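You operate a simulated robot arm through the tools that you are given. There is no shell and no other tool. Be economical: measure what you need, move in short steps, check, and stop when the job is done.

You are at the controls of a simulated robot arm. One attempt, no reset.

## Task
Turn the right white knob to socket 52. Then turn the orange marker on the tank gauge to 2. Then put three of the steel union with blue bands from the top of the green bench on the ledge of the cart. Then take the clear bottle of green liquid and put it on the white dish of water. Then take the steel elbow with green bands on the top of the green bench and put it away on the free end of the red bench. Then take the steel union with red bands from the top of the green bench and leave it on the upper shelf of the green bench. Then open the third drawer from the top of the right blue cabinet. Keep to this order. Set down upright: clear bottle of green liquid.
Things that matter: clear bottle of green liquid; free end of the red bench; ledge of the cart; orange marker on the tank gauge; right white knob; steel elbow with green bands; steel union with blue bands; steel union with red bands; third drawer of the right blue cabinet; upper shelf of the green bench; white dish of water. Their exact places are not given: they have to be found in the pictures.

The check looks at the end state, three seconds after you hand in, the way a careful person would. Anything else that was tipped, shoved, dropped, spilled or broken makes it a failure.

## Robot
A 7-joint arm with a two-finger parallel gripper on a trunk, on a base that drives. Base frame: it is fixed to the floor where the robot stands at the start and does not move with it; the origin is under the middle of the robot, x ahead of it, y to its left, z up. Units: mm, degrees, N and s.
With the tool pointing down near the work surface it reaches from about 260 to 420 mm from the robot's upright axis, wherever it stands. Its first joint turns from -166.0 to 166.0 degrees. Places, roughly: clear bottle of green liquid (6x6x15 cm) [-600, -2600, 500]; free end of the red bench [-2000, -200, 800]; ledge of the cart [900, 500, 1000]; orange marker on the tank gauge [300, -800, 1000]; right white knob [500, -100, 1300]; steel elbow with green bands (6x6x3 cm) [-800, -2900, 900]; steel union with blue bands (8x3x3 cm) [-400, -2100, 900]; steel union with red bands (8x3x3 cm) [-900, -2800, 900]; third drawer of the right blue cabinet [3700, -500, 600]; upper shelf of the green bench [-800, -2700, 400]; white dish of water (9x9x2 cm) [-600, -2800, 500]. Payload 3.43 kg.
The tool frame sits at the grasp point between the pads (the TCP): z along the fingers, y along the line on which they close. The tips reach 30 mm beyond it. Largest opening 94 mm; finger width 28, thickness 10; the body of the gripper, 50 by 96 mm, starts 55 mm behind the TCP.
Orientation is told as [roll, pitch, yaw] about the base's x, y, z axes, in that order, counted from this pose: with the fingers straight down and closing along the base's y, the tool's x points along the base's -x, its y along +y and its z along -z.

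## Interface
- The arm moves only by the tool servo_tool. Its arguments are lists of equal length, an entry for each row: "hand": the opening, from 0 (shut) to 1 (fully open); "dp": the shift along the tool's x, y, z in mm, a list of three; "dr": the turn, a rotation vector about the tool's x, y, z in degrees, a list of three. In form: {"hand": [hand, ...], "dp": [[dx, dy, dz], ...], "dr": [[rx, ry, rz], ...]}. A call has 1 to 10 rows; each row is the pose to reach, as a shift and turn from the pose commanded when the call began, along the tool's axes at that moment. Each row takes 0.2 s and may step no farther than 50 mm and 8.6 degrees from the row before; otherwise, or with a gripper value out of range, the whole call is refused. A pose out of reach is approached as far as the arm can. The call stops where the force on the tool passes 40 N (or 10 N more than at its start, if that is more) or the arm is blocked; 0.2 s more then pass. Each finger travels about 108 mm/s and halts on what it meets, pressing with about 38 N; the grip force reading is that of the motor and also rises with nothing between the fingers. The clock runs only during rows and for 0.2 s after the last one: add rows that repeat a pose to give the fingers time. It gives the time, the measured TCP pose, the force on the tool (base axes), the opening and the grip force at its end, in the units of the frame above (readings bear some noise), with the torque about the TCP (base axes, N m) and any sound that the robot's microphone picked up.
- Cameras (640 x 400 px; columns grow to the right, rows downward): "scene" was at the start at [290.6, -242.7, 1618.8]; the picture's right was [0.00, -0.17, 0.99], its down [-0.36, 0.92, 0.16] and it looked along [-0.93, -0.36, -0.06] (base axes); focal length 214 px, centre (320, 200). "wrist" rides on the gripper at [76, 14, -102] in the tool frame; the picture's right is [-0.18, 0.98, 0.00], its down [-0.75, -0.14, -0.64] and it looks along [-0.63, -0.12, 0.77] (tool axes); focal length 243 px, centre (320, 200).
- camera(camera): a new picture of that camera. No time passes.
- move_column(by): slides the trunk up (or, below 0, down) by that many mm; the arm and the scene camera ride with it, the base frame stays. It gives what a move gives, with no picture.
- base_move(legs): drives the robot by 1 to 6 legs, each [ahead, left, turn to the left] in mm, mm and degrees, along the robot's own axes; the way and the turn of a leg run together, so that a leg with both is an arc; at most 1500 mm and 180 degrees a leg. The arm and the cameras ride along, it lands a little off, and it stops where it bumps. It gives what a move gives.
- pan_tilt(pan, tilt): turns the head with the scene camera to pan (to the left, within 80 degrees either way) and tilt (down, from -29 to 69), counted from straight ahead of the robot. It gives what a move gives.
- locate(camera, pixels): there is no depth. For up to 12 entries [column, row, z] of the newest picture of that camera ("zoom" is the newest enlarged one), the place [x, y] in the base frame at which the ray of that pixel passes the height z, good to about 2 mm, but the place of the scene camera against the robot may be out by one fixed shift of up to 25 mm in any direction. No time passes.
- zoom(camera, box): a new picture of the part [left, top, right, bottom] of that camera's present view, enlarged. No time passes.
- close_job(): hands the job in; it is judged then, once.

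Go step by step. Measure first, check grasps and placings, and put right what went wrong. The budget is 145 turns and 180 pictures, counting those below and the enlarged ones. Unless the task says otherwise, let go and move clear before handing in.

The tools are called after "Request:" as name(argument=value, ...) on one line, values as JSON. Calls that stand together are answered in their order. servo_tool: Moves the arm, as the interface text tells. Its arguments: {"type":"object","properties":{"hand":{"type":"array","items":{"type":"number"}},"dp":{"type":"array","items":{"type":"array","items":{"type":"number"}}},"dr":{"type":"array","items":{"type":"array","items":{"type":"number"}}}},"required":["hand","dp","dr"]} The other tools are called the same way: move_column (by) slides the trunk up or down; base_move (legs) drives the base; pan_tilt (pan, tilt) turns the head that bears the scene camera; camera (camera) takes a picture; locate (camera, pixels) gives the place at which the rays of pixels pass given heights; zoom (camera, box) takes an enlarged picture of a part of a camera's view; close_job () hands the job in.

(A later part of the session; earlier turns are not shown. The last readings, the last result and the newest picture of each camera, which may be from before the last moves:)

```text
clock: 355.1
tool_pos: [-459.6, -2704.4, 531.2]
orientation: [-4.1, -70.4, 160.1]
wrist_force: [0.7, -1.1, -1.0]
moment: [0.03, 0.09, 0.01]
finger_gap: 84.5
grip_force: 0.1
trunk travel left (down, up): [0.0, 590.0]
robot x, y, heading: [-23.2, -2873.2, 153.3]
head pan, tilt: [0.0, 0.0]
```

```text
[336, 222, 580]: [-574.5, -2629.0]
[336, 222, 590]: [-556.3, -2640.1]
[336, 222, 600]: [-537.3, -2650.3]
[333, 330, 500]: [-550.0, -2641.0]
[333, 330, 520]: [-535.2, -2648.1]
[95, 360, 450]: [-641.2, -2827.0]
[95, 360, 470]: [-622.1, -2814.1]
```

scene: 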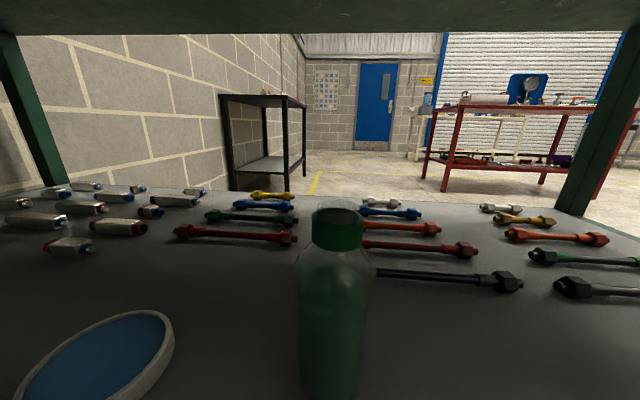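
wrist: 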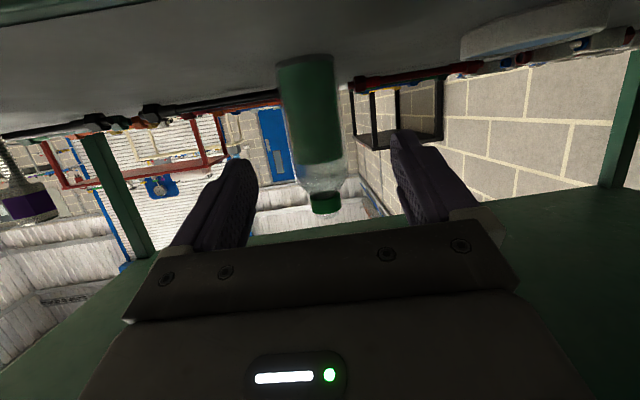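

Consistent fix: bottle at ≈(−560,−2650), base z≈446; dish centre ≈(−630,−2816). Extend the arm 114 mm ahead around the bottle.

Request:
servo_tool(hand=[0.95, 0.95, 0.95, 0.95], dp=[[-7, -1, 34], [-14, -2, 66], [-22, -3, 90], [-36, -4, 108]], dr=[[0, 0, 0], [0, 0, 0], [0, 0, 0], [0, 0, 0]])

Request:
camera(camera="wrist")

Request:
camera(camera="scene")

```text
clock: 356.1
tool_pos: [-543.3, -2682.2, 518.7]
orientation: [-6.0, -69.0, 162.3]
wrist_force: [19.8, -26.3, -21.6]
moment: [1.8, 2.32, -1.11]
finger_gap: 89.5
grip_force: 0.1
trunk travel left (down, up): [0.0, 590.0]
robot x, y, heading: [-9.6, -2875.5, 153.0]
head pan, tilt: [0.0, 0.0]
```

```text
45 pictures are left
```

wrist: 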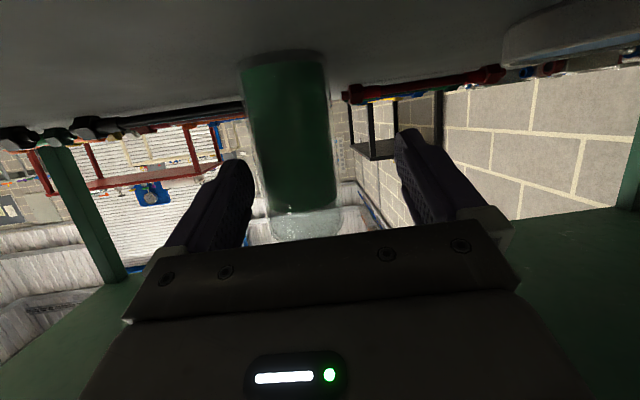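

```text
44 pictures are left
```

scene: 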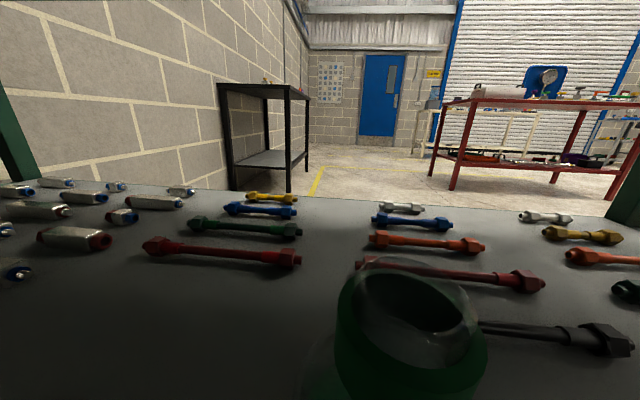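

A ~39 N force (back, left, down) deflected the hand – something above/right touches. Retract 45 mm and read the force.

Request:
servo_tool(hand=[0.95, 0.95, 0.95], dp=[[6, 0, -15], [11, 0, -30], [16, 0, -45]], dr=[[0, 0, 0], [0, 0, 0], [0, 0, 0]])

Request:
pan_tilt(pan=0, tilt=-29)

Request:
camera(camera="scene")

```text
clock: 356.9
tool_pos: [-505.7, -2672.2, 528.9]
orientation: [-3.0, -70.3, 158.6]
wrist_force: [-3.0, -0.6, -0.4]
moment: [0.0, -0.12, -0.07]
finger_gap: 89.4
grip_force: 0.0
trunk travel left (down, up): [0.0, 590.0]
robot x, y, heading: [-22.7, -2881.5, 153.5]
head pan, tilt: [0.0, 0.0]
```

```text
clock: 357.9
tool_pos: [-510.3, -2679.8, 528.0]
orientation: [-4.9, -70.4, 160.7]
wrist_force: [0.6, 0.2, 0.7]
moment: [-0.03, -0.03, -0.02]
finger_gap: 89.1
grip_force: 0.1
trunk travel left (down, up): [0.0, 590.0]
robot x, y, heading: [-18.3, -2872.4, 153.2]
head pan, tilt: [0.0, -28.6]
```

```text
43 pictures are left
```

scene: 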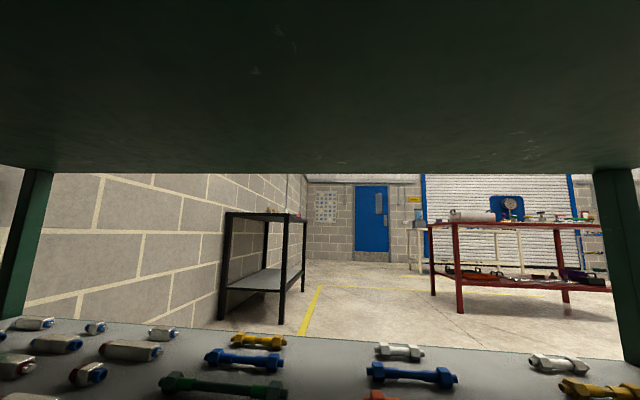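

Request:
pan_tilt(pan=0, tilt=30)

Request:
camera(camera="scene")

Request:
camera(camera="wrist")

```text
clock: 359.1
tool_pos: [-510.1, -2681.6, 528.3]
orientation: [-4.8, -70.4, 160.6]
wrist_force: [0.1, -0.3, 0.9]
moment: [0.01, -0.01, 0.02]
finger_gap: 89.5
grip_force: 0.0
trunk travel left (down, up): [0.0, 590.0]
robot x, y, heading: [-14.5, -2874.9, 153.4]
head pan, tilt: [0.0, 30.0]
```

```text
42 pictures are left
```

scene: 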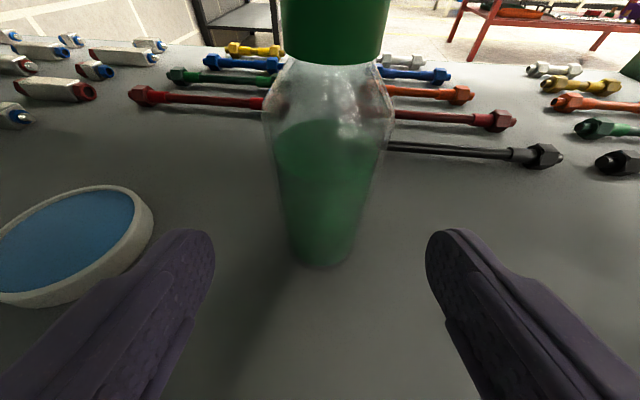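

```text
41 pictures are left
```

wrist: 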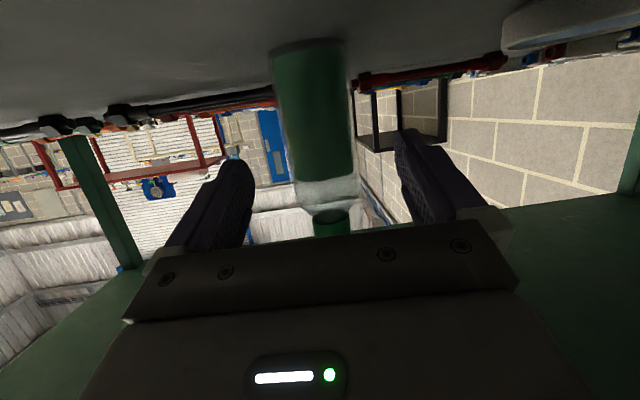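

The bottle is upright and centred between the fingers; the head (at tilt 0) had brushed its cap. Tilt the head up, advance 59 mm, close.

Request:
pan_tilt(pan=0, tilt=-29)

Request:
servo_tool(hand=[0.95, 0.95, 0.95, 0.95, 0.95], dp=[[-6, -1, 15], [-11, -2, 30], [-16, -4, 44], [-20, -4, 55], [-20, -4, 55]], dr=[[0, 0, 0], [0, 0, 0], [0, 0, 0], [0, 0, 0], [0, 0, 0]])

Request:
camera(camera="wrist")

```text
clock: 360.4
tool_pos: [-509.0, -2681.5, 528.3]
orientation: [-4.8, -70.4, 160.6]
wrist_force: [0.0, 0.9, -0.2]
moment: [-0.01, 0.02, -0.01]
finger_gap: 89.5
grip_force: 0.1
trunk travel left (down, up): [0.0, 590.0]
robot x, y, heading: [-16.7, -2874.5, 153.0]
head pan, tilt: [0.0, -28.6]
```

```text
clock: 361.8
tool_pos: [-534.9, -2660.6, 515.1]
orientation: [-3.8, -68.4, 159.3]
wrist_force: [-0.3, -0.3, -0.1]
moment: [-0.01, 0.02, -0.02]
finger_gap: 89.5
grip_force: 0.0
trunk travel left (down, up): [0.0, 590.0]
robot x, y, heading: [-1.5, -2879.0, 152.4]
head pan, tilt: [0.0, -28.6]
stopped in row 5: the arm was blocked; the commanded pose is now the measured one
```

```text
40 pictures are left
```

wrist: 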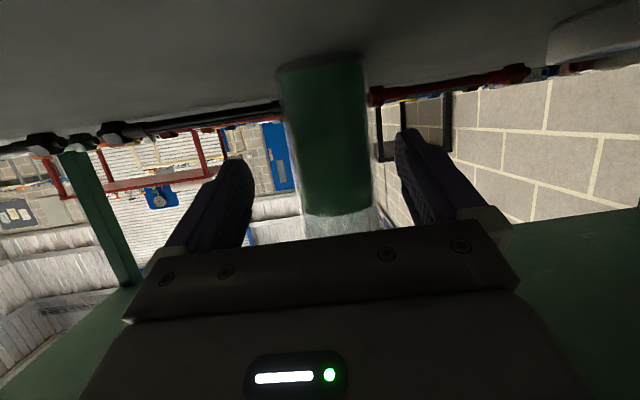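

The forearm (not the hand) is blocked by the bench top edge. I'll retract slightly, raise the column in steps while lowering the hand, which straightens the arm, then re-advance.

Request:
servo_tool(hand=[0.95, 0.95], dp=[[6, 0, -15], [11, 0, -28]], dr=[[0, 0, 0], [0, -1.5, 0]])

Request:
move_column(by=60)

Request:
servo_tool(hand=[0.95, 0.95], dp=[[28, 0, 10], [56, 0, 20]], dr=[[0, 0, 0], [0, 0, 0]])

Request:
move_column(by=60)

Request:
servo_tool(hand=[0.95, 0.95], dp=[[28, 0, 10], [56, 0, 20]], dr=[[0, 0, 0], [0, 0, 0]])

Request:
servo_tool(hand=[0.95, 0.95, 0.95], dp=[[-5, 0, 14], [-10, 0, 28], [-14, 0, 40]], dr=[[0, 0, 0], [0, 0, 0], [0, 0, 0]])

```text
clock: 362.4
tool_pos: [-513.0, -2660.5, 511.8]
orientation: [-3.9, -70.0, 159.0]
wrist_force: [0.5, -1.5, 1.0]
moment: [0.01, -0.03, 0.02]
finger_gap: 89.4
grip_force: 0.1
trunk travel left (down, up): [0.0, 590.0]
robot x, y, heading: [-7.5, -2878.8, 152.3]
head pan, tilt: [0.0, -28.6]
```

```text
clock: 363.4
tool_pos: [-509.8, -2665.0, 574.3]
orientation: [-3.7, -70.1, 159.0]
wrist_force: [-0.9, 0.1, -0.4]
moment: [-0.01, -0.01, 0.04]
finger_gap: 89.3
grip_force: 0.1
trunk travel left (down, up): [-60.0, 530.0]
robot x, y, heading: [-6.3, -2876.8, 152.3]
head pan, tilt: [0.0, -28.6]
```

```text
clock: 364.0
tool_pos: [-514.0, -2663.0, 511.2]
orientation: [-3.7, -70.0, 159.0]
wrist_force: [-0.1, -0.2, -0.7]
moment: [0.01, 0.02, -0.02]
finger_gap: 89.2
grip_force: 0.0
trunk travel left (down, up): [-60.0, 530.0]
robot x, y, heading: [-3.9, -2882.6, 152.3]
head pan, tilt: [0.0, -28.6]
```

```text
clock: 365.0
tool_pos: [-510.5, -2663.1, 571.6]
orientation: [-3.8, -69.9, 158.9]
wrist_force: [0.2, 0.0, 0.4]
moment: [-0.01, 0.05, 0.02]
finger_gap: 89.4
grip_force: 0.0
trunk travel left (down, up): [-120.0, 470.0]
robot x, y, heading: [-4.0, -2877.4, 152.2]
head pan, tilt: [0.0, -28.6]
```

```text
clock: 365.6
tool_pos: [-509.4, -2661.9, 513.0]
orientation: [-3.7, -69.9, 158.9]
wrist_force: [-0.3, -0.1, -0.5]
moment: [0.03, -0.01, -0.03]
finger_gap: 89.6
grip_force: 0.1
trunk travel left (down, up): [-120.0, 470.0]
robot x, y, heading: [1.7, -2878.0, 152.2]
head pan, tilt: [0.0, -28.6]
```

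```text
clock: 366.4
tool_pos: [-546.8, -2643.1, 510.7]
orientation: [-3.7, -69.8, 158.9]
wrist_force: [0.3, 0.1, -0.4]
moment: [0.0, 0.0, -0.02]
finger_gap: 89.4
grip_force: 0.1
trunk travel left (down, up): [-120.0, 470.0]
robot x, y, heading: [-5.2, -2876.5, 152.5]
head pan, tilt: [0.0, -28.6]
```

Free now. Check centring and close.

Request:
camera(camera="wrist")

```text
39 pictures are left
```

wrist: 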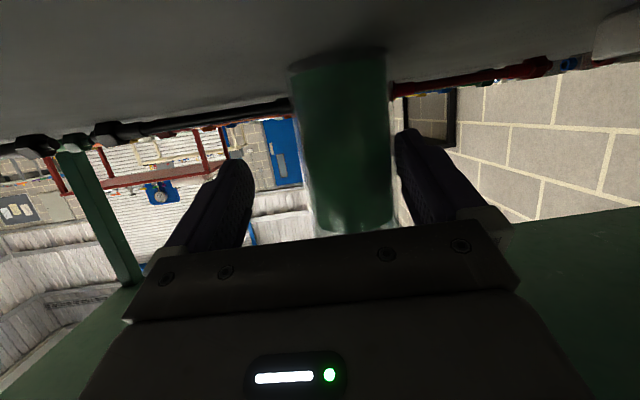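

Bottle sits ~13 mm left of the hand's centre. Shift left 13, ahead 5, and close; then lift 30.

Request:
servo_tool(hand=[0.95, 0.95, 0.4, 0.4, 0.4, 0.4], dp=[[0, 7, 0], [-2, 13, 5], [-2, 13, 5], [-2, 13, 5], [-2, 13, 5], [-2, 13, 5]], dr=[[0, 0, 0], [0, 0, 0], [0, 0, 0], [0, 0, 0], [0, 0, 0], [0, 0, 0]])

Request:
servo_tool(hand=[0.4, 0.4, 0.4], dp=[[-14, 0, -5], [-28, 0, -10], [-38, 0, -14]], dr=[[0, 0, 0], [0, 0, 0], [0, 0, 0]])

Request:
camera(camera="wrist")

```text
clock: 367.8
tool_pos: [-558.9, -2652.3, 510.0]
orientation: [-3.7, -69.9, 158.9]
wrist_force: [0.2, -0.3, 0.9]
moment: [-0.11, -0.01, 0.03]
finger_gap: 55.0
grip_force: 38.0
trunk travel left (down, up): [-120.0, 470.0]
robot x, y, heading: [-4.2, -2881.4, 152.4]
head pan, tilt: [0.0, -28.6]
```

```text
clock: 368.6
tool_pos: [-560.5, -2656.0, 553.0]
orientation: [-3.7, -70.0, 158.8]
wrist_force: [-0.9, -0.6, -2.5]
moment: [0.0, -0.06, 0.03]
finger_gap: 54.8
grip_force: 38.5
trunk travel left (down, up): [-120.0, 470.0]
robot x, y, heading: [-0.1, -2879.0, 152.4]
head pan, tilt: [0.0, -28.6]
```

```text
38 pictures are left
```

wrist: 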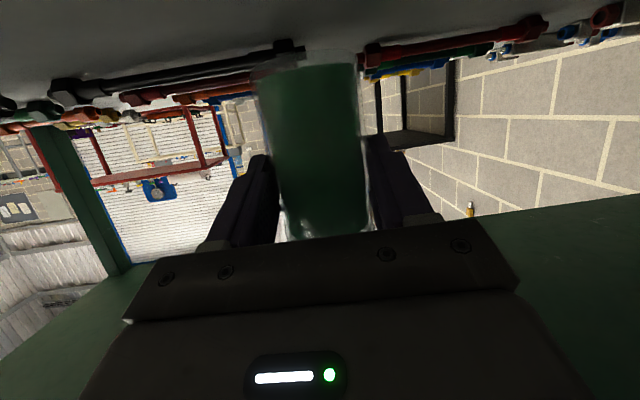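

Bottle held and lifted. Shift left ~100 mm and view the dish with the wrist camera.

Request:
base_move(legs=[[0, 95, 0]])

Request:
camera(camera="wrist")

Request:
pan_tilt(pan=25, tilt=-5)

Request:
camera(camera="scene")

```text
clock: 369.8
tool_pos: [-605.6, -2744.3, 552.2]
orientation: [-3.8, -69.9, 159.1]
wrist_force: [-0.8, -0.1, -2.2]
moment: [-0.04, -0.04, 0.03]
finger_gap: 54.7
grip_force: 38.4
trunk travel left (down, up): [-120.0, 470.0]
robot x, y, heading: [-48.4, -2962.4, 152.3]
head pan, tilt: [0.0, -28.6]
```

```text
37 pictures are left
```

wrist: 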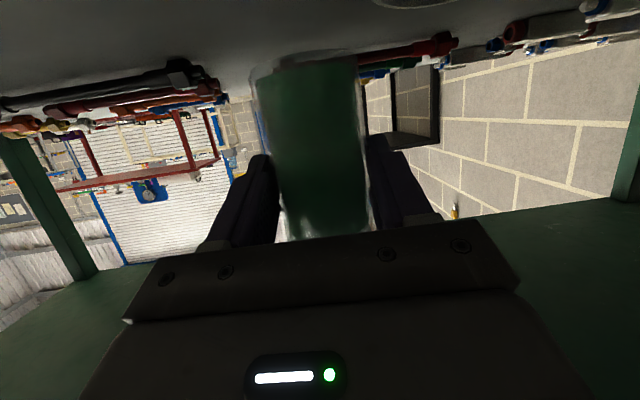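

```text
clock: 370.6
tool_pos: [-606.4, -2744.4, 552.4]
orientation: [-3.7, -69.9, 159.2]
wrist_force: [-0.1, 1.7, -1.8]
moment: [0.0, -0.05, -0.02]
finger_gap: 54.6
grip_force: 38.2
trunk travel left (down, up): [-120.0, 470.0]
robot x, y, heading: [-49.3, -2965.3, 152.3]
head pan, tilt: [25.0, -5.0]
```

```text
36 pictures are left
```

scene: 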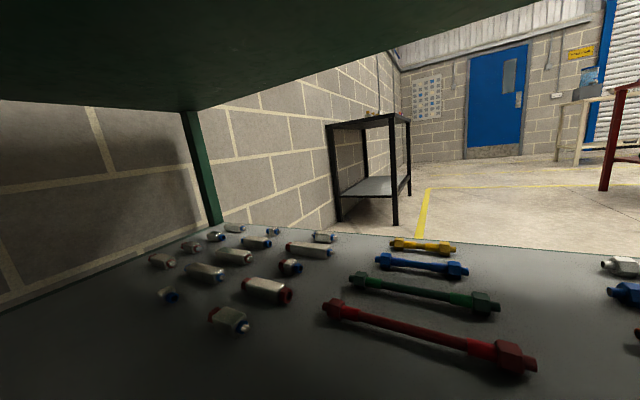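

Request:
locate(camera="wrist", pixels=[[413, 7, 466], [413, 7, 460], [380, 3, 466], [450, 3, 466]])

```text
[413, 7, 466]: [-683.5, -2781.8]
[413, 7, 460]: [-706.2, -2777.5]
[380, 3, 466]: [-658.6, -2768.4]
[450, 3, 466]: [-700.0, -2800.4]
```

Back off 90 mm to get the whole dish into the wrist view.

Request:
base_move(legs=[[-90, 0, 0]])

Request:
camera(camera="wrist")

Request:
camera(camera="scene")

```text
clock: 371.8
tool_pos: [-525.2, -2787.4, 551.3]
orientation: [-3.7, -69.9, 159.1]
wrist_force: [0.0, -0.3, -2.7]
moment: [-0.03, -0.02, 0.05]
finger_gap: 54.3
grip_force: 37.5
trunk travel left (down, up): [-120.0, 470.0]
robot x, y, heading: [34.8, -3009.7, 152.4]
head pan, tilt: [25.0, -5.0]
```

```text
35 pictures are left
```

wrist: 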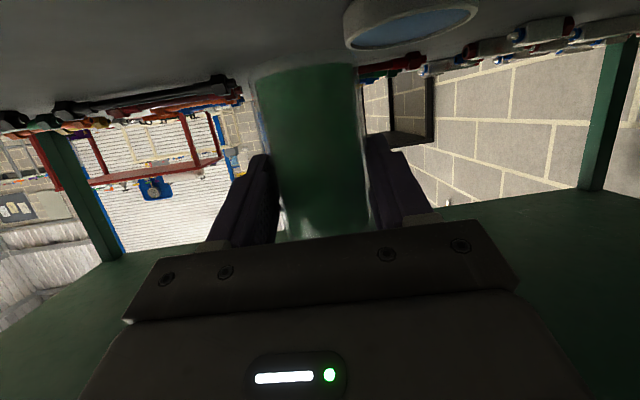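

```text
34 pictures are left
```

scene: 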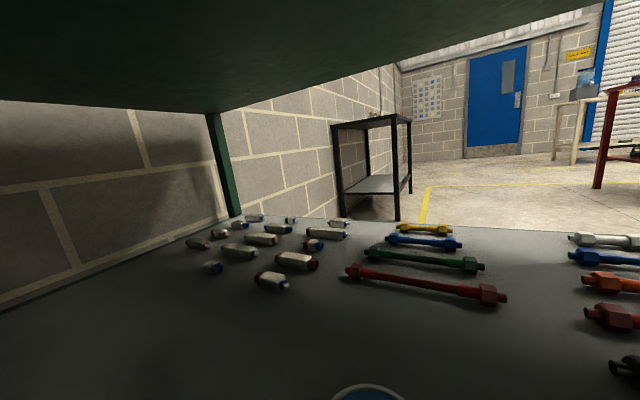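

Request:
zoom(camera="wrist", box=[330, 0, 490, 60])

Request:
locate(camera="wrist", pixels=[[411, 27, 466], [345, 38, 466], [478, 14, 466], [395, 50, 466], [425, 6, 466]])

```text
4.00 times, centred on (410, 30) of wrist
```

zoom: 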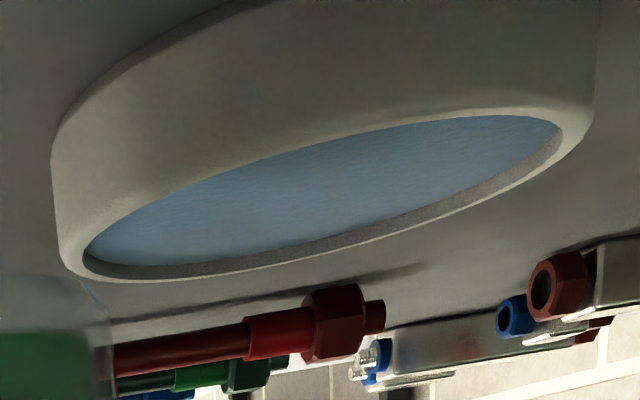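

```text
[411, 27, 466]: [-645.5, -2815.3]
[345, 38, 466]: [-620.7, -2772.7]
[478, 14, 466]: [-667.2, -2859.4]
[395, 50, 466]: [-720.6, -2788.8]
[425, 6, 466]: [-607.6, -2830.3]
```

Dish centre ≈(−632,−2817). Move the bottle over it: left 76, ahead 81.

Request:
base_move(legs=[[0, 76, 0], [81, 0, 0]])

Request:
camera(camera="scene")

```text
clock: 373.4
tool_pos: [-631.8, -2815.7, 552.3]
orientation: [-3.7, -69.9, 158.9]
wrist_force: [-0.1, 0.5, -2.6]
moment: [-0.02, -0.01, 0.01]
finger_gap: 54.8
grip_force: 37.7
trunk travel left (down, up): [-120.0, 470.0]
robot x, y, heading: [-72.3, -3036.6, 152.4]
head pan, tilt: [25.0, -5.0]
```

```text
32 pictures are left
```

scene: 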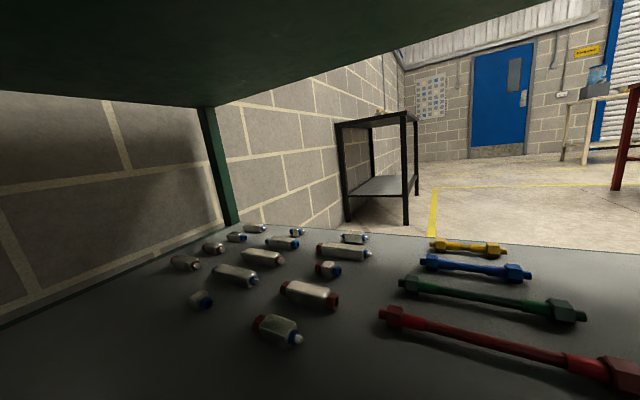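

Lower gently until contact.

Request:
servo_tool(hand=[0.4, 0.4, 0.4, 0.4, 0.4, 0.4], dp=[[14, 0, 5], [22.5, 0, 8.2], [27, 0, 9.9], [30, 0, 10.9], [32, 0, 11.6], [34, 0, 12.3]], dr=[[0, 0, 0], [0, 0, 0], [0, 0, 0], [0, 0, 0], [0, 0, 0], [0, 0, 0]])

Request:
camera(camera="wrist")

```text
clock: 374.9
tool_pos: [-632.6, -2814.8, 518.6]
orientation: [-3.7, -70.3, 159.0]
wrist_force: [3.1, -1.9, 35.2]
moment: [-0.3, 0.83, 0.04]
finger_gap: 54.6
grip_force: 38.2
trunk travel left (down, up): [-120.0, 470.0]
robot x, y, heading: [-76.6, -3036.0, 152.2]
head pan, tilt: [25.0, -5.0]
```

```text
31 pictures are left
```

wrist: 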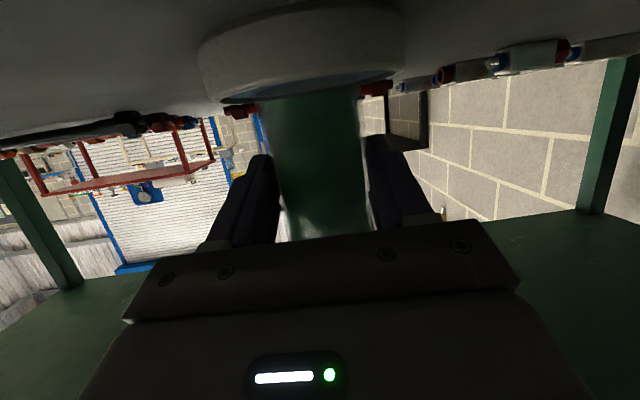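

Base seated at ≈454 (inside the dish), centred. Release and retreat straight back.

Request:
servo_tool(hand=[0.65, 0.75, 0.9, 0.9, 0.9, 0.9, 0.9, 0.9], dp=[[-3, 0, -1], [-3, 0, -1], [-3, 0, -1], [3, 0, -20], [10, 0, -40], [17, 0, -60], [27, 0, -90], [38, 0, -120]], dr=[[0, 0, 0], [0, 0, 0], [0, 0, 0], [0, 0, 0], [0, 0, 0], [0, 0, 0], [0, 0, 0], [0, 0, 0]])

Request:
base_move(legs=[[-160, 0, 0]])

Request:
pan_tilt(pan=0, tilt=5)

Request:
camera(camera="scene")

```text
clock: 376.6
tool_pos: [-521.3, -2866.5, 520.5]
orientation: [-3.7, -69.9, 159.0]
wrist_force: [0.2, 0.0, 0.9]
moment: [0.02, 0.03, -0.01]
finger_gap: 84.6
grip_force: 0.2
trunk travel left (down, up): [-120.0, 470.0]
robot x, y, heading: [-77.6, -3040.4, 152.5]
head pan, tilt: [25.0, -5.0]
```

```text
clock: 378.1
tool_pos: [-372.8, -2942.4, 521.0]
orientation: [-3.7, -70.0, 159.0]
wrist_force: [-0.2, 0.5, 0.0]
moment: [0.0, -0.03, -0.02]
finger_gap: 84.5
grip_force: 0.1
trunk travel left (down, up): [-120.0, 470.0]
robot x, y, heading: [73.8, -3118.2, 152.4]
head pan, tilt: [25.0, -5.0]
```

```text
clock: 379.0
tool_pos: [-372.7, -2943.9, 520.6]
orientation: [-3.8, -69.9, 159.0]
wrist_force: [-0.3, -0.3, 0.0]
moment: [0.04, 0.0, -0.01]
finger_gap: 84.6
grip_force: 0.1
trunk travel left (down, up): [-120.0, 470.0]
robot x, y, heading: [75.1, -3115.3, 152.2]
head pan, tilt: [0.0, 5.0]
```

```text
30 pictures are left
```

scene: 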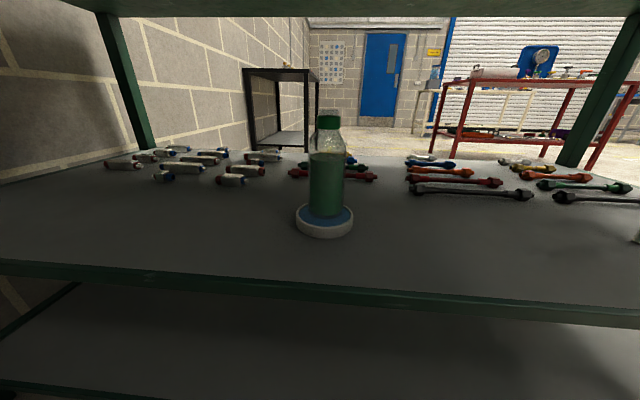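

The bottle stands upright in the dish. Next the elbow on the bench top: raise the hand out, pitch 45°, and come over it from this side.

Request:
move_column(by=350)

Request:
servo_tool(hand=[0.9, 0.9, 0.9, 0.9, 0.9], dp=[[-38, 0, -14], [-75, 0, -27], [-113, 0, -41], [-150, 0, -55], [-188, 0, -68]], dr=[[0, 5, 0], [0, 10, 0], [0, 15, 0], [0, 20, 0], [0, 25, 0]])

Request:
base_move(legs=[[330, 0, 0], [0, 105, 0]])

Request:
pan_tilt(pan=0, tilt=15)

Request:
camera(camera="scene")

Request:
camera(camera="wrist")

```text
clock: 382.4
tool_pos: [-372.9, -2942.4, 870.4]
orientation: [-3.7, -70.0, 159.0]
wrist_force: [-0.3, 0.1, 0.4]
moment: [0.0, 0.0, -0.01]
finger_gap: 84.9
grip_force: 0.0
trunk travel left (down, up): [-470.0, 120.0]
robot x, y, heading: [70.3, -3116.4, 152.1]
head pan, tilt: [0.0, 5.0]
```

```text
clock: 383.6
tool_pos: [-376.5, -2951.7, 1070.3]
orientation: [-1.8, -45.0, 156.8]
wrist_force: [0.0, -0.5, -0.9]
moment: [-0.01, 0.0, -0.02]
finger_gap: 84.6
grip_force: 0.0
trunk travel left (down, up): [-470.0, 120.0]
robot x, y, heading: [73.0, -3118.1, 152.6]
head pan, tilt: [0.0, 5.0]
```

```text
clock: 386.6
tool_pos: [-716.5, -2885.7, 1070.0]
orientation: [-2.0, -44.8, 156.1]
wrist_force: [-0.6, -0.6, 0.2]
moment: [0.03, -0.03, -0.03]
finger_gap: 84.5
grip_force: 0.0
trunk travel left (down, up): [-470.0, 120.0]
robot x, y, heading: [-270.2, -3053.9, 151.6]
head pan, tilt: [0.0, 5.0]
```

```text
clock: 387.3
tool_pos: [-714.8, -2883.8, 1068.9]
orientation: [-1.9, -44.9, 156.0]
wrist_force: [0.9, -0.3, -0.1]
moment: [0.01, 0.01, 0.03]
finger_gap: 84.7
grip_force: 0.0
trunk travel left (down, up): [-470.0, 120.0]
robot x, y, heading: [-269.6, -3056.1, 151.5]
head pan, tilt: [0.0, 15.0]
```

```text
29 pictures are left
```

scene: 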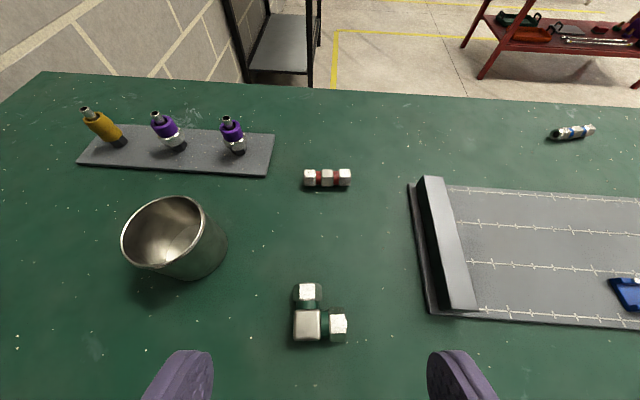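

```text
28 pictures are left
```

wrist: 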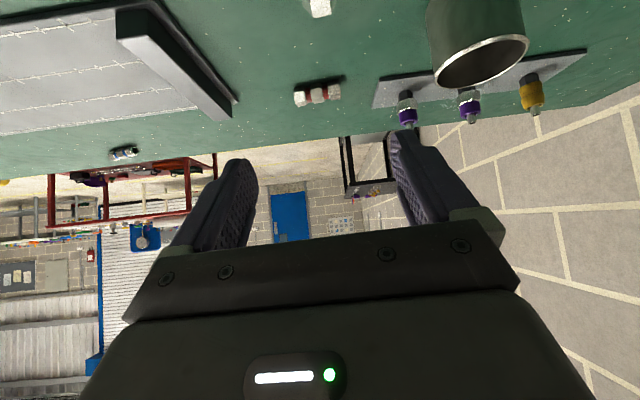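

Request:
locate(camera="scene", pixels=[[319, 327, 903], [308, 296, 903], [294, 327, 903], [346, 327, 903], [327, 178, 903]])

Request:
locate(camera="wrist", pixels=[[317, 95, 896]])

```text
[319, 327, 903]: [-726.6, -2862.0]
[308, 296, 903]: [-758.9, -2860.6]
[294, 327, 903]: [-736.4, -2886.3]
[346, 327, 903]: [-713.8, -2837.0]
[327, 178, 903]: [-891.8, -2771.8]
```

```text
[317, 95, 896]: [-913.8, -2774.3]
```

Elbow's cross arm is centred at (−744,−2868). Descend at 45° and close over its 6 cm width, then lift.

Request:
servo_tool(hand=[0.9, 0.9, 0.9, 0.9, 0.3, 0.3, 0.3, 0.3], dp=[[30, 0, 38], [60, -1, 76], [82, -1, 108], [94, -1, 123], [94, -1, 123], [94, -1, 123], [94, -1, 123], [94, -1, 123]], dr=[[0, 0, 0], [0, 0, 0], [0, 0, 0], [0, 0, 0], [0, 0, 0], [0, 0, 0], [0, 0, 0], [0, 0, 0]])

Request:
servo_tool(hand=[0.3, 0.3, 0.3, 0.3, 0.3], dp=[[-30, 0, -30], [-60, 0, -60], [-90, 0, -90], [-120, 0, -120], [-130, 0, -130]], dr=[[0, 0, 0], [0, 0, 0], [0, 0, 0], [0, 0, 0], [0, 0, 0]])

Request:
camera(camera="scene")

```text
clock: 389.1
tool_pos: [-731.4, -2872.4, 916.8]
orientation: [-1.8, -44.9, 156.0]
wrist_force: [0.5, 0.8, -0.1]
moment: [-0.02, -0.04, 0.0]
finger_gap: 53.5
grip_force: 38.3
trunk travel left (down, up): [-470.0, 120.0]
robot x, y, heading: [-265.6, -3053.8, 151.3]
head pan, tilt: [0.0, 15.0]
```

```text
clock: 390.3
tool_pos: [-732.0, -2878.3, 1102.3]
orientation: [-1.8, -44.9, 156.1]
wrist_force: [-0.3, 0.1, -1.5]
moment: [-0.03, -0.05, 0.01]
finger_gap: 53.3
grip_force: 38.4
trunk travel left (down, up): [-470.0, 120.0]
robot x, y, heading: [-270.3, -3054.0, 151.4]
head pan, tilt: [0.0, 15.0]
```

```text
27 pictures are left
```

scene: 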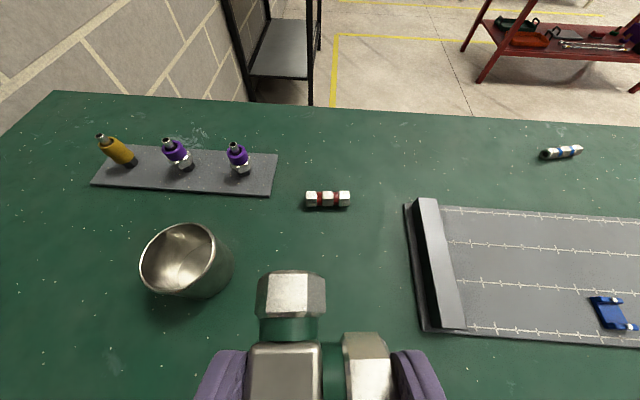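

Elbow held flat. Drive to the red bench and look at it.

Request:
base_move(legs=[[-60, 0, 0], [0, -1320, 0], [1500, 0, 0], [0, 0, 28.6], [0, -800, 0]])

Request:
pan_tilt(pan=0, tilt=-20)

Request:
camera(camera="scene")

```text
clock: 409.7
tool_pos: [-1412.4, -509.8, 1102.2]
orientation: [-1.7, -44.8, -173.8]
wrist_force: [-0.1, 0.6, -1.1]
moment: [0.01, -0.05, 0.0]
finger_gap: 52.9
grip_force: 38.4
trunk travel left (down, up): [-470.0, 120.0]
robot x, y, heading: [-918.7, -426.2, -178.4]
head pan, tilt: [0.0, 15.0]
```

```text
clock: 410.7
tool_pos: [-1412.7, -508.8, 1102.2]
orientation: [-1.8, -45.0, -173.8]
wrist_force: [0.5, 0.0, -2.0]
moment: [0.02, -0.01, 0.0]
finger_gap: 53.2
grip_force: 38.2
trunk travel left (down, up): [-470.0, 120.0]
robot x, y, heading: [-921.9, -428.2, -177.9]
head pan, tilt: [0.0, -20.0]
```

```text
26 pictures are left
```

scene: 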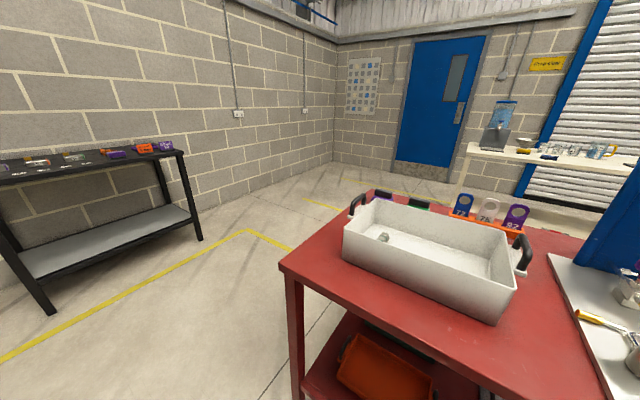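

Request:
locate(camera="scene", pixels=[[281, 266, 800], [281, 266, 850], [371, 195, 800], [500, 320, 800], [345, 255, 800], [560, 270, 800], [600, 395, 800], [580, 245, 800]])

Request:
pan_tilt(pan=-40, tilt=-10)

Request:
camera(camera="scene")

```text
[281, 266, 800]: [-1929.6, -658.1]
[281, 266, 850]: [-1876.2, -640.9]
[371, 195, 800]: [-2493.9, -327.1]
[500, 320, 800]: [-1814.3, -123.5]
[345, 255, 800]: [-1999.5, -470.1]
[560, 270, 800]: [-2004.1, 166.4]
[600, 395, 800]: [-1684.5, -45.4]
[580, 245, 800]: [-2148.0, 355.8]
```

```text
clock: 411.8
tool_pos: [-1412.7, -509.3, 1101.0]
orientation: [-1.9, -44.8, -173.8]
wrist_force: [0.0, 0.0, -0.8]
moment: [0.01, -0.05, 0.02]
finger_gap: 53.3
grip_force: 38.2
trunk travel left (down, up): [-470.0, 120.0]
robot x, y, heading: [-923.7, -427.5, -178.0]
head pan, tilt: [-40.0, -10.0]
```

```text
25 pictures are left
```

scene: 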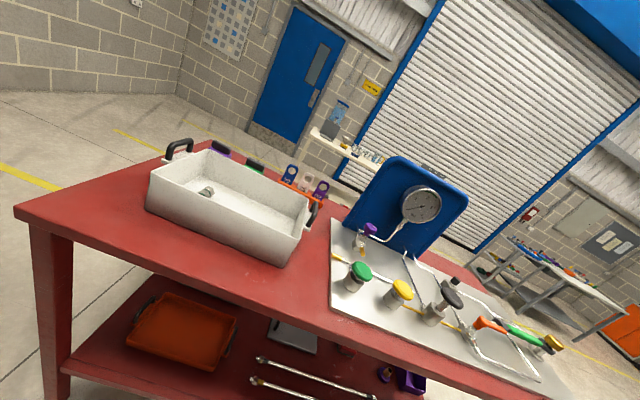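

The red bench's free end: red surface left of the white tray. I'll set the elbow ~70 mm in from its left edge, ~130 mm in from the front, at about (−2041,−549).

Request:
base_move(legs=[[0, 0, -24], [0, 467, 0], [487, 0, 0]])

Request:
pan_tilt(pan=0, tilt=15)

Request:
move_column(by=-150)

Request:
camera(camera="scene")

Request:
camera(camera="wrist")

```text
clock: 418.3
tool_pos: [-2032.6, -552.8, 1102.1]
orientation: [-1.9, -44.9, 162.2]
wrist_force: [-1.0, 0.6, -0.9]
moment: [-0.01, -0.06, -0.01]
finger_gap: 52.9
grip_force: 38.4
trunk travel left (down, up): [-470.0, 120.0]
robot x, y, heading: [-1553.7, -679.2, 157.8]
head pan, tilt: [-40.0, -10.0]
```

```text
clock: 419.4
tool_pos: [-2031.5, -553.2, 1102.2]
orientation: [-1.8, -44.9, 162.2]
wrist_force: [-0.2, -0.6, -1.1]
moment: [0.0, -0.03, 0.03]
finger_gap: 53.2
grip_force: 37.7
trunk travel left (down, up): [-470.0, 120.0]
robot x, y, heading: [-1549.1, -680.7, 157.7]
head pan, tilt: [0.0, 15.0]
```

```text
clock: 421.1
tool_pos: [-2031.7, -553.8, 952.5]
orientation: [-1.8, -45.0, 162.2]
wrist_force: [0.3, 0.3, -1.1]
moment: [-0.02, -0.02, 0.03]
finger_gap: 53.3
grip_force: 37.7
trunk travel left (down, up): [-320.0, 270.0]
robot x, y, heading: [-1546.5, -677.4, 157.7]
head pan, tilt: [0.0, 15.0]
```

```text
24 pictures are left
```

scene: 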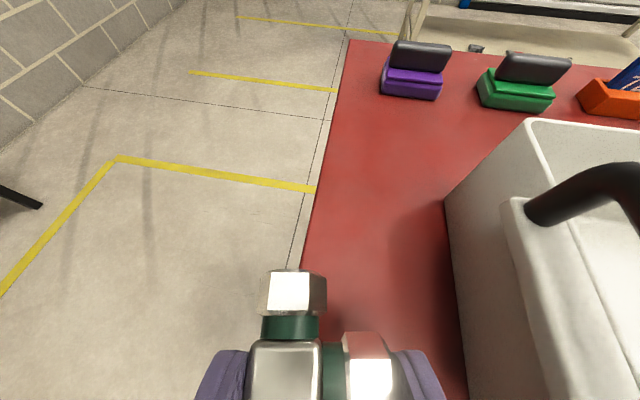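

```text
23 pictures are left
```

wrist: 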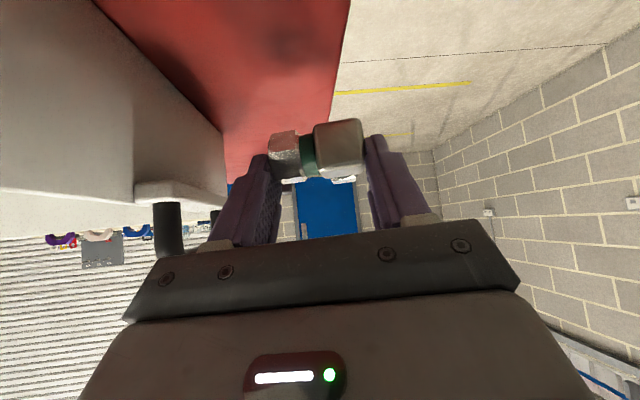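

Request:
locate(camera="scene", pixels=[[302, 250, 800], [302, 250, 840], [455, 290, 800], [455, 290, 840], [345, 45, 800], [467, 395, 800], [467, 395, 840]])

Request:
locate(camera="wrist", pixels=[[340, 55, 800], [340, 55, 840], [215, 110, 800], [215, 110, 840], [330, 110, 800], [330, 110, 840]])

```text
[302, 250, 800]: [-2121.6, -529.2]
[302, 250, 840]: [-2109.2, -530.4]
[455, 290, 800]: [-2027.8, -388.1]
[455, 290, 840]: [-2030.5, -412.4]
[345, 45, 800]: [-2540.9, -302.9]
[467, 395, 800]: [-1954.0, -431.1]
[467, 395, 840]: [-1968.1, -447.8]
```

```text
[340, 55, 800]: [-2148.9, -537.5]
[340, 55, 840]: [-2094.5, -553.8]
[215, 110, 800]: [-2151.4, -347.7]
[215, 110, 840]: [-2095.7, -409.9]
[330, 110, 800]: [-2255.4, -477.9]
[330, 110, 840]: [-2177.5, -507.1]
```

The strip between the left edge and tray is ~168 mm wide; shift right 51 mm to its middle, then feel down.

Request:
base_move(legs=[[0, -51, 0]])

Request:
servo_tool(hand=[0.3, 0.3, 0.3, 0.3, 0.3, 0.3, 0.3, 0.3, 0.3, 0.3], dp=[[21, 0, 21], [42, 0, 42], [49, 0, 49], [55, 0, 55], [61, 0, 61], [67, 0, 67], [73, 0, 73], [79, 0, 79], [85, 0, 85], [91, 0, 91]], dr=[[0, 0, 0], [0, 0, 0], [0, 0, 0], [0, 0, 0], [0, 0, 0], [0, 0, 0], [0, 0, 0], [0, 0, 0], [0, 0, 0], [0, 0, 0]])

```text
clock: 422.1
tool_pos: [-2011.0, -503.1, 951.1]
orientation: [-1.9, -44.8, 162.1]
wrist_force: [0.3, 0.3, -0.8]
moment: [-0.02, -0.03, -0.03]
finger_gap: 53.0
grip_force: 38.7
trunk travel left (down, up): [-320.0, 270.0]
robot x, y, heading: [-1531.1, -632.8, 157.5]
head pan, tilt: [0.0, 15.0]
```

```text
clock: 423.1
tool_pos: [-2010.8, -503.4, 881.9]
orientation: [-1.6, -46.0, 162.0]
wrist_force: [11.5, -2.1, 32.1]
moment: [-0.85, 0.34, 0.4]
finger_gap: 53.3
grip_force: 38.6
trunk travel left (down, up): [-320.0, 270.0]
robot x, y, heading: [-1532.1, -631.9, 157.7]
head pan, tilt: [0.0, 15.0]
stopped in row 5: the force on the tool passed its limit at 110 N (the readings are from after the stop); the commanded pose is now the measured one
```

Contact; bench at ≈846. Release and lift away.

Request:
servo_tool(hand=[0.65, 0.75, 0.75, 0.75, 0.75, 0.75, 0.75], dp=[[-1, 0, -1], [-1, 0, -1], [-8, 0, -18], [-25, 0, -40], [-50, 0, -65], [-75, 0, -90], [-100, 0, -120]], dr=[[0, 0, 0], [0, 0, 0], [0, 0, 0], [0, 0, 0], [0, 0, 0], [0, 0, 0], [0, 0, 0]])

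Request:
camera(camera="scene")

```text
clock: 424.7
tool_pos: [-2000.4, -510.7, 1037.5]
orientation: [-1.7, -45.6, 162.0]
wrist_force: [0.5, 0.4, 0.4]
moment: [0.03, 0.03, -0.01]
finger_gap: 70.4
grip_force: 0.1
trunk travel left (down, up): [-320.0, 270.0]
robot x, y, heading: [-1533.3, -633.1, 157.8]
head pan, tilt: [0.0, 15.0]
```

```text
22 pictures are left
```

scene: 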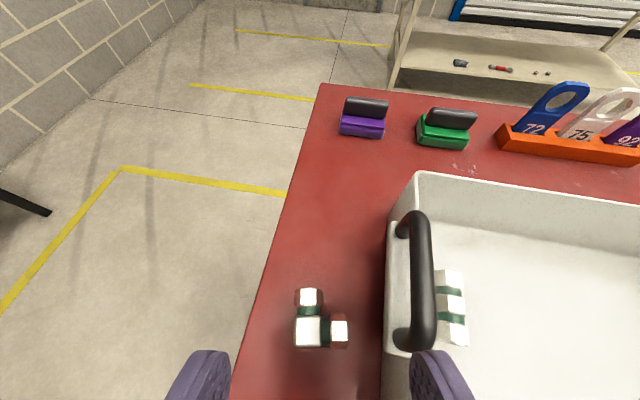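

Elbow rests on the red bench's free end. Next, the red-banded union: drive to the green bench's west side opposite it.

Request:
base_move(legs=[[-300, 0, 0], [0, 0, 173.2], [0, -840, 0], [0, -840, 0], [690, 0, 0]])

Request:
camera(camera="wrist")

Request:
camera(camera="scene")

```text
clock: 440.9
tool_pos: [-1592.5, -2246.0, 1035.4]
orientation: [-1.7, -45.7, -29.8]
wrist_force: [0.0, -0.5, -0.5]
moment: [-0.01, -0.01, 0.02]
finger_gap: 70.7
grip_force: 0.0
trunk travel left (down, up): [-320.0, 270.0]
robot x, y, heading: [-2027.6, -2031.0, -34.0]
head pan, tilt: [0.0, 15.0]
stopped in leg 4: the robot was blocked; the commanded pose is now the measured one
```

```text
21 pictures are left
```

wrist: 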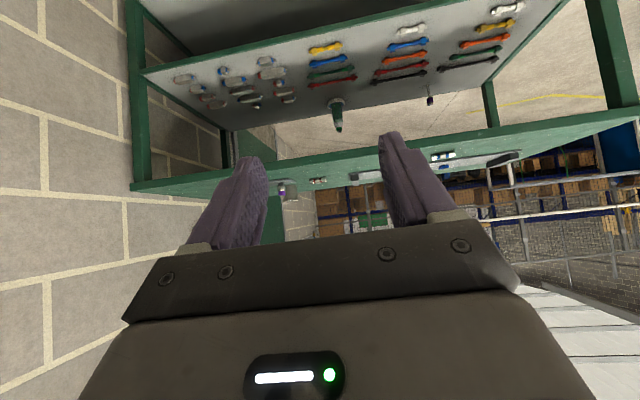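

```text
20 pictures are left
```

scene: 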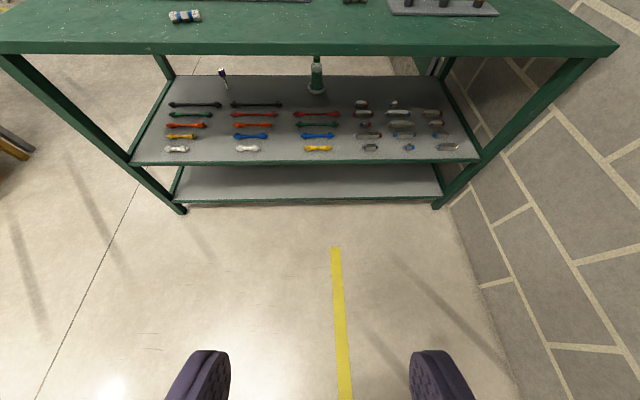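

My base touched the rack on the right mid-way; step away and continue to the bench's west side.

Request:
base_move(legs=[[0, 40, 0], [0, 0, 5], [550, 0, 0], [0, -222, 0], [240, 0, 0]])

Request:
camera(camera="wrist")

Request:
camera(camera="scene")

```text
clock: 447.7
tool_pos: [-981.8, -2736.6, 1036.1]
orientation: [-1.8, -45.6, -24.1]
wrist_force: [-0.1, -1.0, 0.3]
moment: [0.01, 0.04, -0.03]
finger_gap: 70.3
grip_force: 0.0
trunk travel left (down, up): [-320.0, 270.0]
robot x, y, heading: [-1438.1, -2566.5, -28.0]
head pan, tilt: [0.0, 15.0]
```

```text
19 pictures are left
```

wrist: 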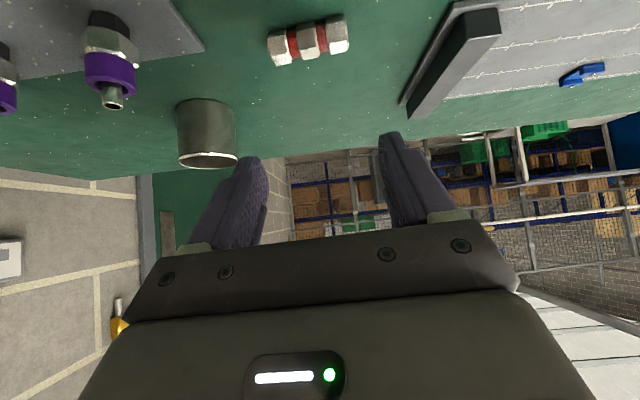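

```text
18 pictures are left
```

scene: 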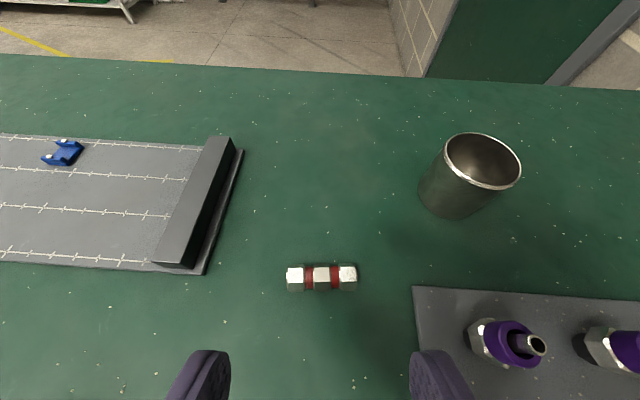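

Request:
locate(camera="wrist", pixels=[[309, 40, 896], [275, 46, 896], [342, 34, 896]])

Request:
locate(camera="scene", pixels=[[322, 277, 903]])

```text
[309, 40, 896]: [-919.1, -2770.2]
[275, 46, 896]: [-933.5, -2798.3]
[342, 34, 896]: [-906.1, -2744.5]
```

```text
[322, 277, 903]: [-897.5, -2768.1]
```

Union centre ≈(−915,−2773), axis exactly across the hand. Open fully, descend, grip it lengthwise, lift.

Request:
servo_tool(hand=[1, 1, 1, 1, 1, 0.5, 0.5, 0.5, 0.5], dp=[[10, -2.4, 30], [20, -2.4, 60], [30, -2.4, 95], [38, -2.4, 120], [41.6, -2.4, 130], [41.6, -2.4, 130], [41.6, -2.4, 130], [41.6, -2.4, 130], [41.6, -2.4, 130]], dr=[[0, 0, 0], [0, 0, 0], [0, 0, 0], [0, 0, 0], [0, 0, 0], [0, 0, 0], [0, 0, 0], [0, 0, 0], [0, 0, 0]])

Request:
servo_tool(hand=[0.5, 0.5, 0.5, 0.5, 0.5], dp=[[-30, 0, -30], [-60, 0, -60], [-90, 0, -90], [-120, 0, -120], [-140, 0, -140]], dr=[[0, 0, 0], [0, 0, 0], [0, 0, 0], [0, 0, 0], [0, 0, 0]])

Request:
camera(camera="scene")

```text
clock: 449.7
tool_pos: [-926.5, -2766.3, 916.0]
orientation: [-1.7, -45.8, -24.1]
wrist_force: [0.5, 0.3, 0.2]
moment: [0.02, 0.01, 0.03]
finger_gap: 69.2
grip_force: 38.1
trunk travel left (down, up): [-320.0, 270.0]
robot x, y, heading: [-1437.0, -2569.1, -28.4]
head pan, tilt: [0.0, 15.0]
```

```text
clock: 450.9
tool_pos: [-926.3, -2764.0, 1112.0]
orientation: [-1.8, -45.7, -24.1]
wrist_force: [-0.1, 0.0, -1.1]
moment: [0.0, 0.0, 0.01]
finger_gap: 69.1
grip_force: 37.9
trunk travel left (down, up): [-320.0, 270.0]
robot x, y, heading: [-1437.8, -2567.0, -28.4]
head pan, tilt: [0.0, 15.0]
```

```text
17 pictures are left
```

scene: 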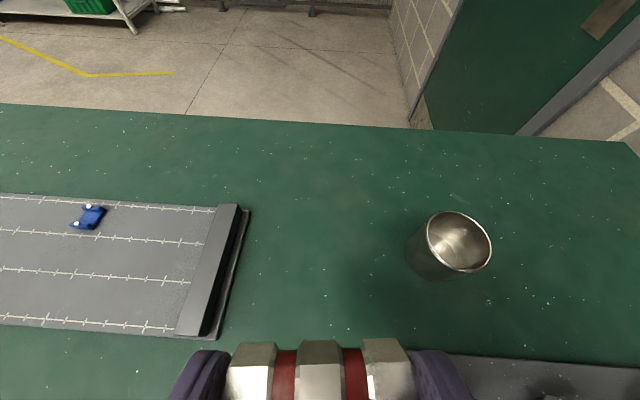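

Red union held lengthwise. Drive around to the bench's east side, lower the hand outside the edge to shelf height.

Request:
base_move(legs=[[-60, 0, 0], [0, 1400, 0], [850, 0, 0], [840, 0, 0], [0, 0, 180], [0, 980, 0]])

Request:
move_column(by=-200)

```text
clock: 478.4
tool_pos: [-342.6, -2684.8, 1110.2]
orientation: [-1.8, -45.7, 153.5]
wrist_force: [1.0, -0.8, -1.4]
moment: [-0.02, 0.01, -0.01]
finger_gap: 69.2
grip_force: 37.7
trunk travel left (down, up): [-320.0, 270.0]
robot x, y, heading: [156.5, -2903.2, 149.5]
head pan, tilt: [0.0, 15.0]
```

```text
clock: 480.6
tool_pos: [-342.6, -2683.1, 911.9]
orientation: [-1.7, -45.8, 153.5]
wrist_force: [-0.6, -0.4, -1.0]
moment: [-0.05, -0.04, -0.01]
finger_gap: 68.9
grip_force: 37.8
trunk travel left (down, up): [-120.0, 470.0]
robot x, y, heading: [161.2, -2900.8, 149.3]
head pan, tilt: [0.0, 15.0]
```

Back 60 mm, lower the arm 415 mm outside the edge, then drive in 196 mm under the top.

Request:
base_move(legs=[[-60, 0, 0], [0, 0, 2]])

Request:
servo_tool(hand=[0.5, 0.5, 0.5, 0.5, 0.5, 0.5, 0.5, 0.5, 0.5, 0.5], dp=[[29.7, 0, 28.9], [59.5, 0, 57.8], [89.2, 0, 86.7], [119, 0, 115.7], [148.7, 0, 144.6], [178.5, 0, 173.5], [208.2, 0, 202.4], [238, 0, 231.3], [267.7, 0, 260.3], [297.5, 0, 289.2]], dr=[[0, 0, 0], [0, 0, 0], [0, 0, 0], [0, 0, 0], [0, 0, 0], [0, 0, 0], [0, 0, 0], [0, 0, 0], [0, 0, 0], [0, 0, 0]])

Request:
camera(camera="scene")

```text
clock: 482.0
tool_pos: [-298.6, -2733.5, 911.2]
orientation: [-1.6, -45.7, 155.6]
wrist_force: [0.4, 0.2, -0.7]
moment: [0.01, -0.03, -0.02]
finger_gap: 69.0
grip_force: 38.0
trunk travel left (down, up): [-120.0, 470.0]
robot x, y, heading: [208.9, -2930.6, 151.5]
head pan, tilt: [0.0, 15.0]
```

```text
clock: 484.2
tool_pos: [-294.0, -2724.7, 493.6]
orientation: [-1.7, -45.7, 155.6]
wrist_force: [-0.4, 0.2, -2.2]
moment: [-0.03, -0.04, -0.03]
finger_gap: 69.2
grip_force: 38.5
trunk travel left (down, up): [-120.0, 470.0]
robot x, y, heading: [206.7, -2931.1, 151.5]
head pan, tilt: [0.0, 15.0]
```

```text
16 pictures are left
```

scene: 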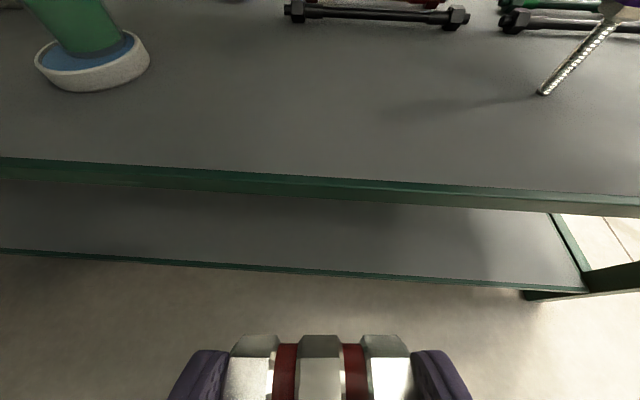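

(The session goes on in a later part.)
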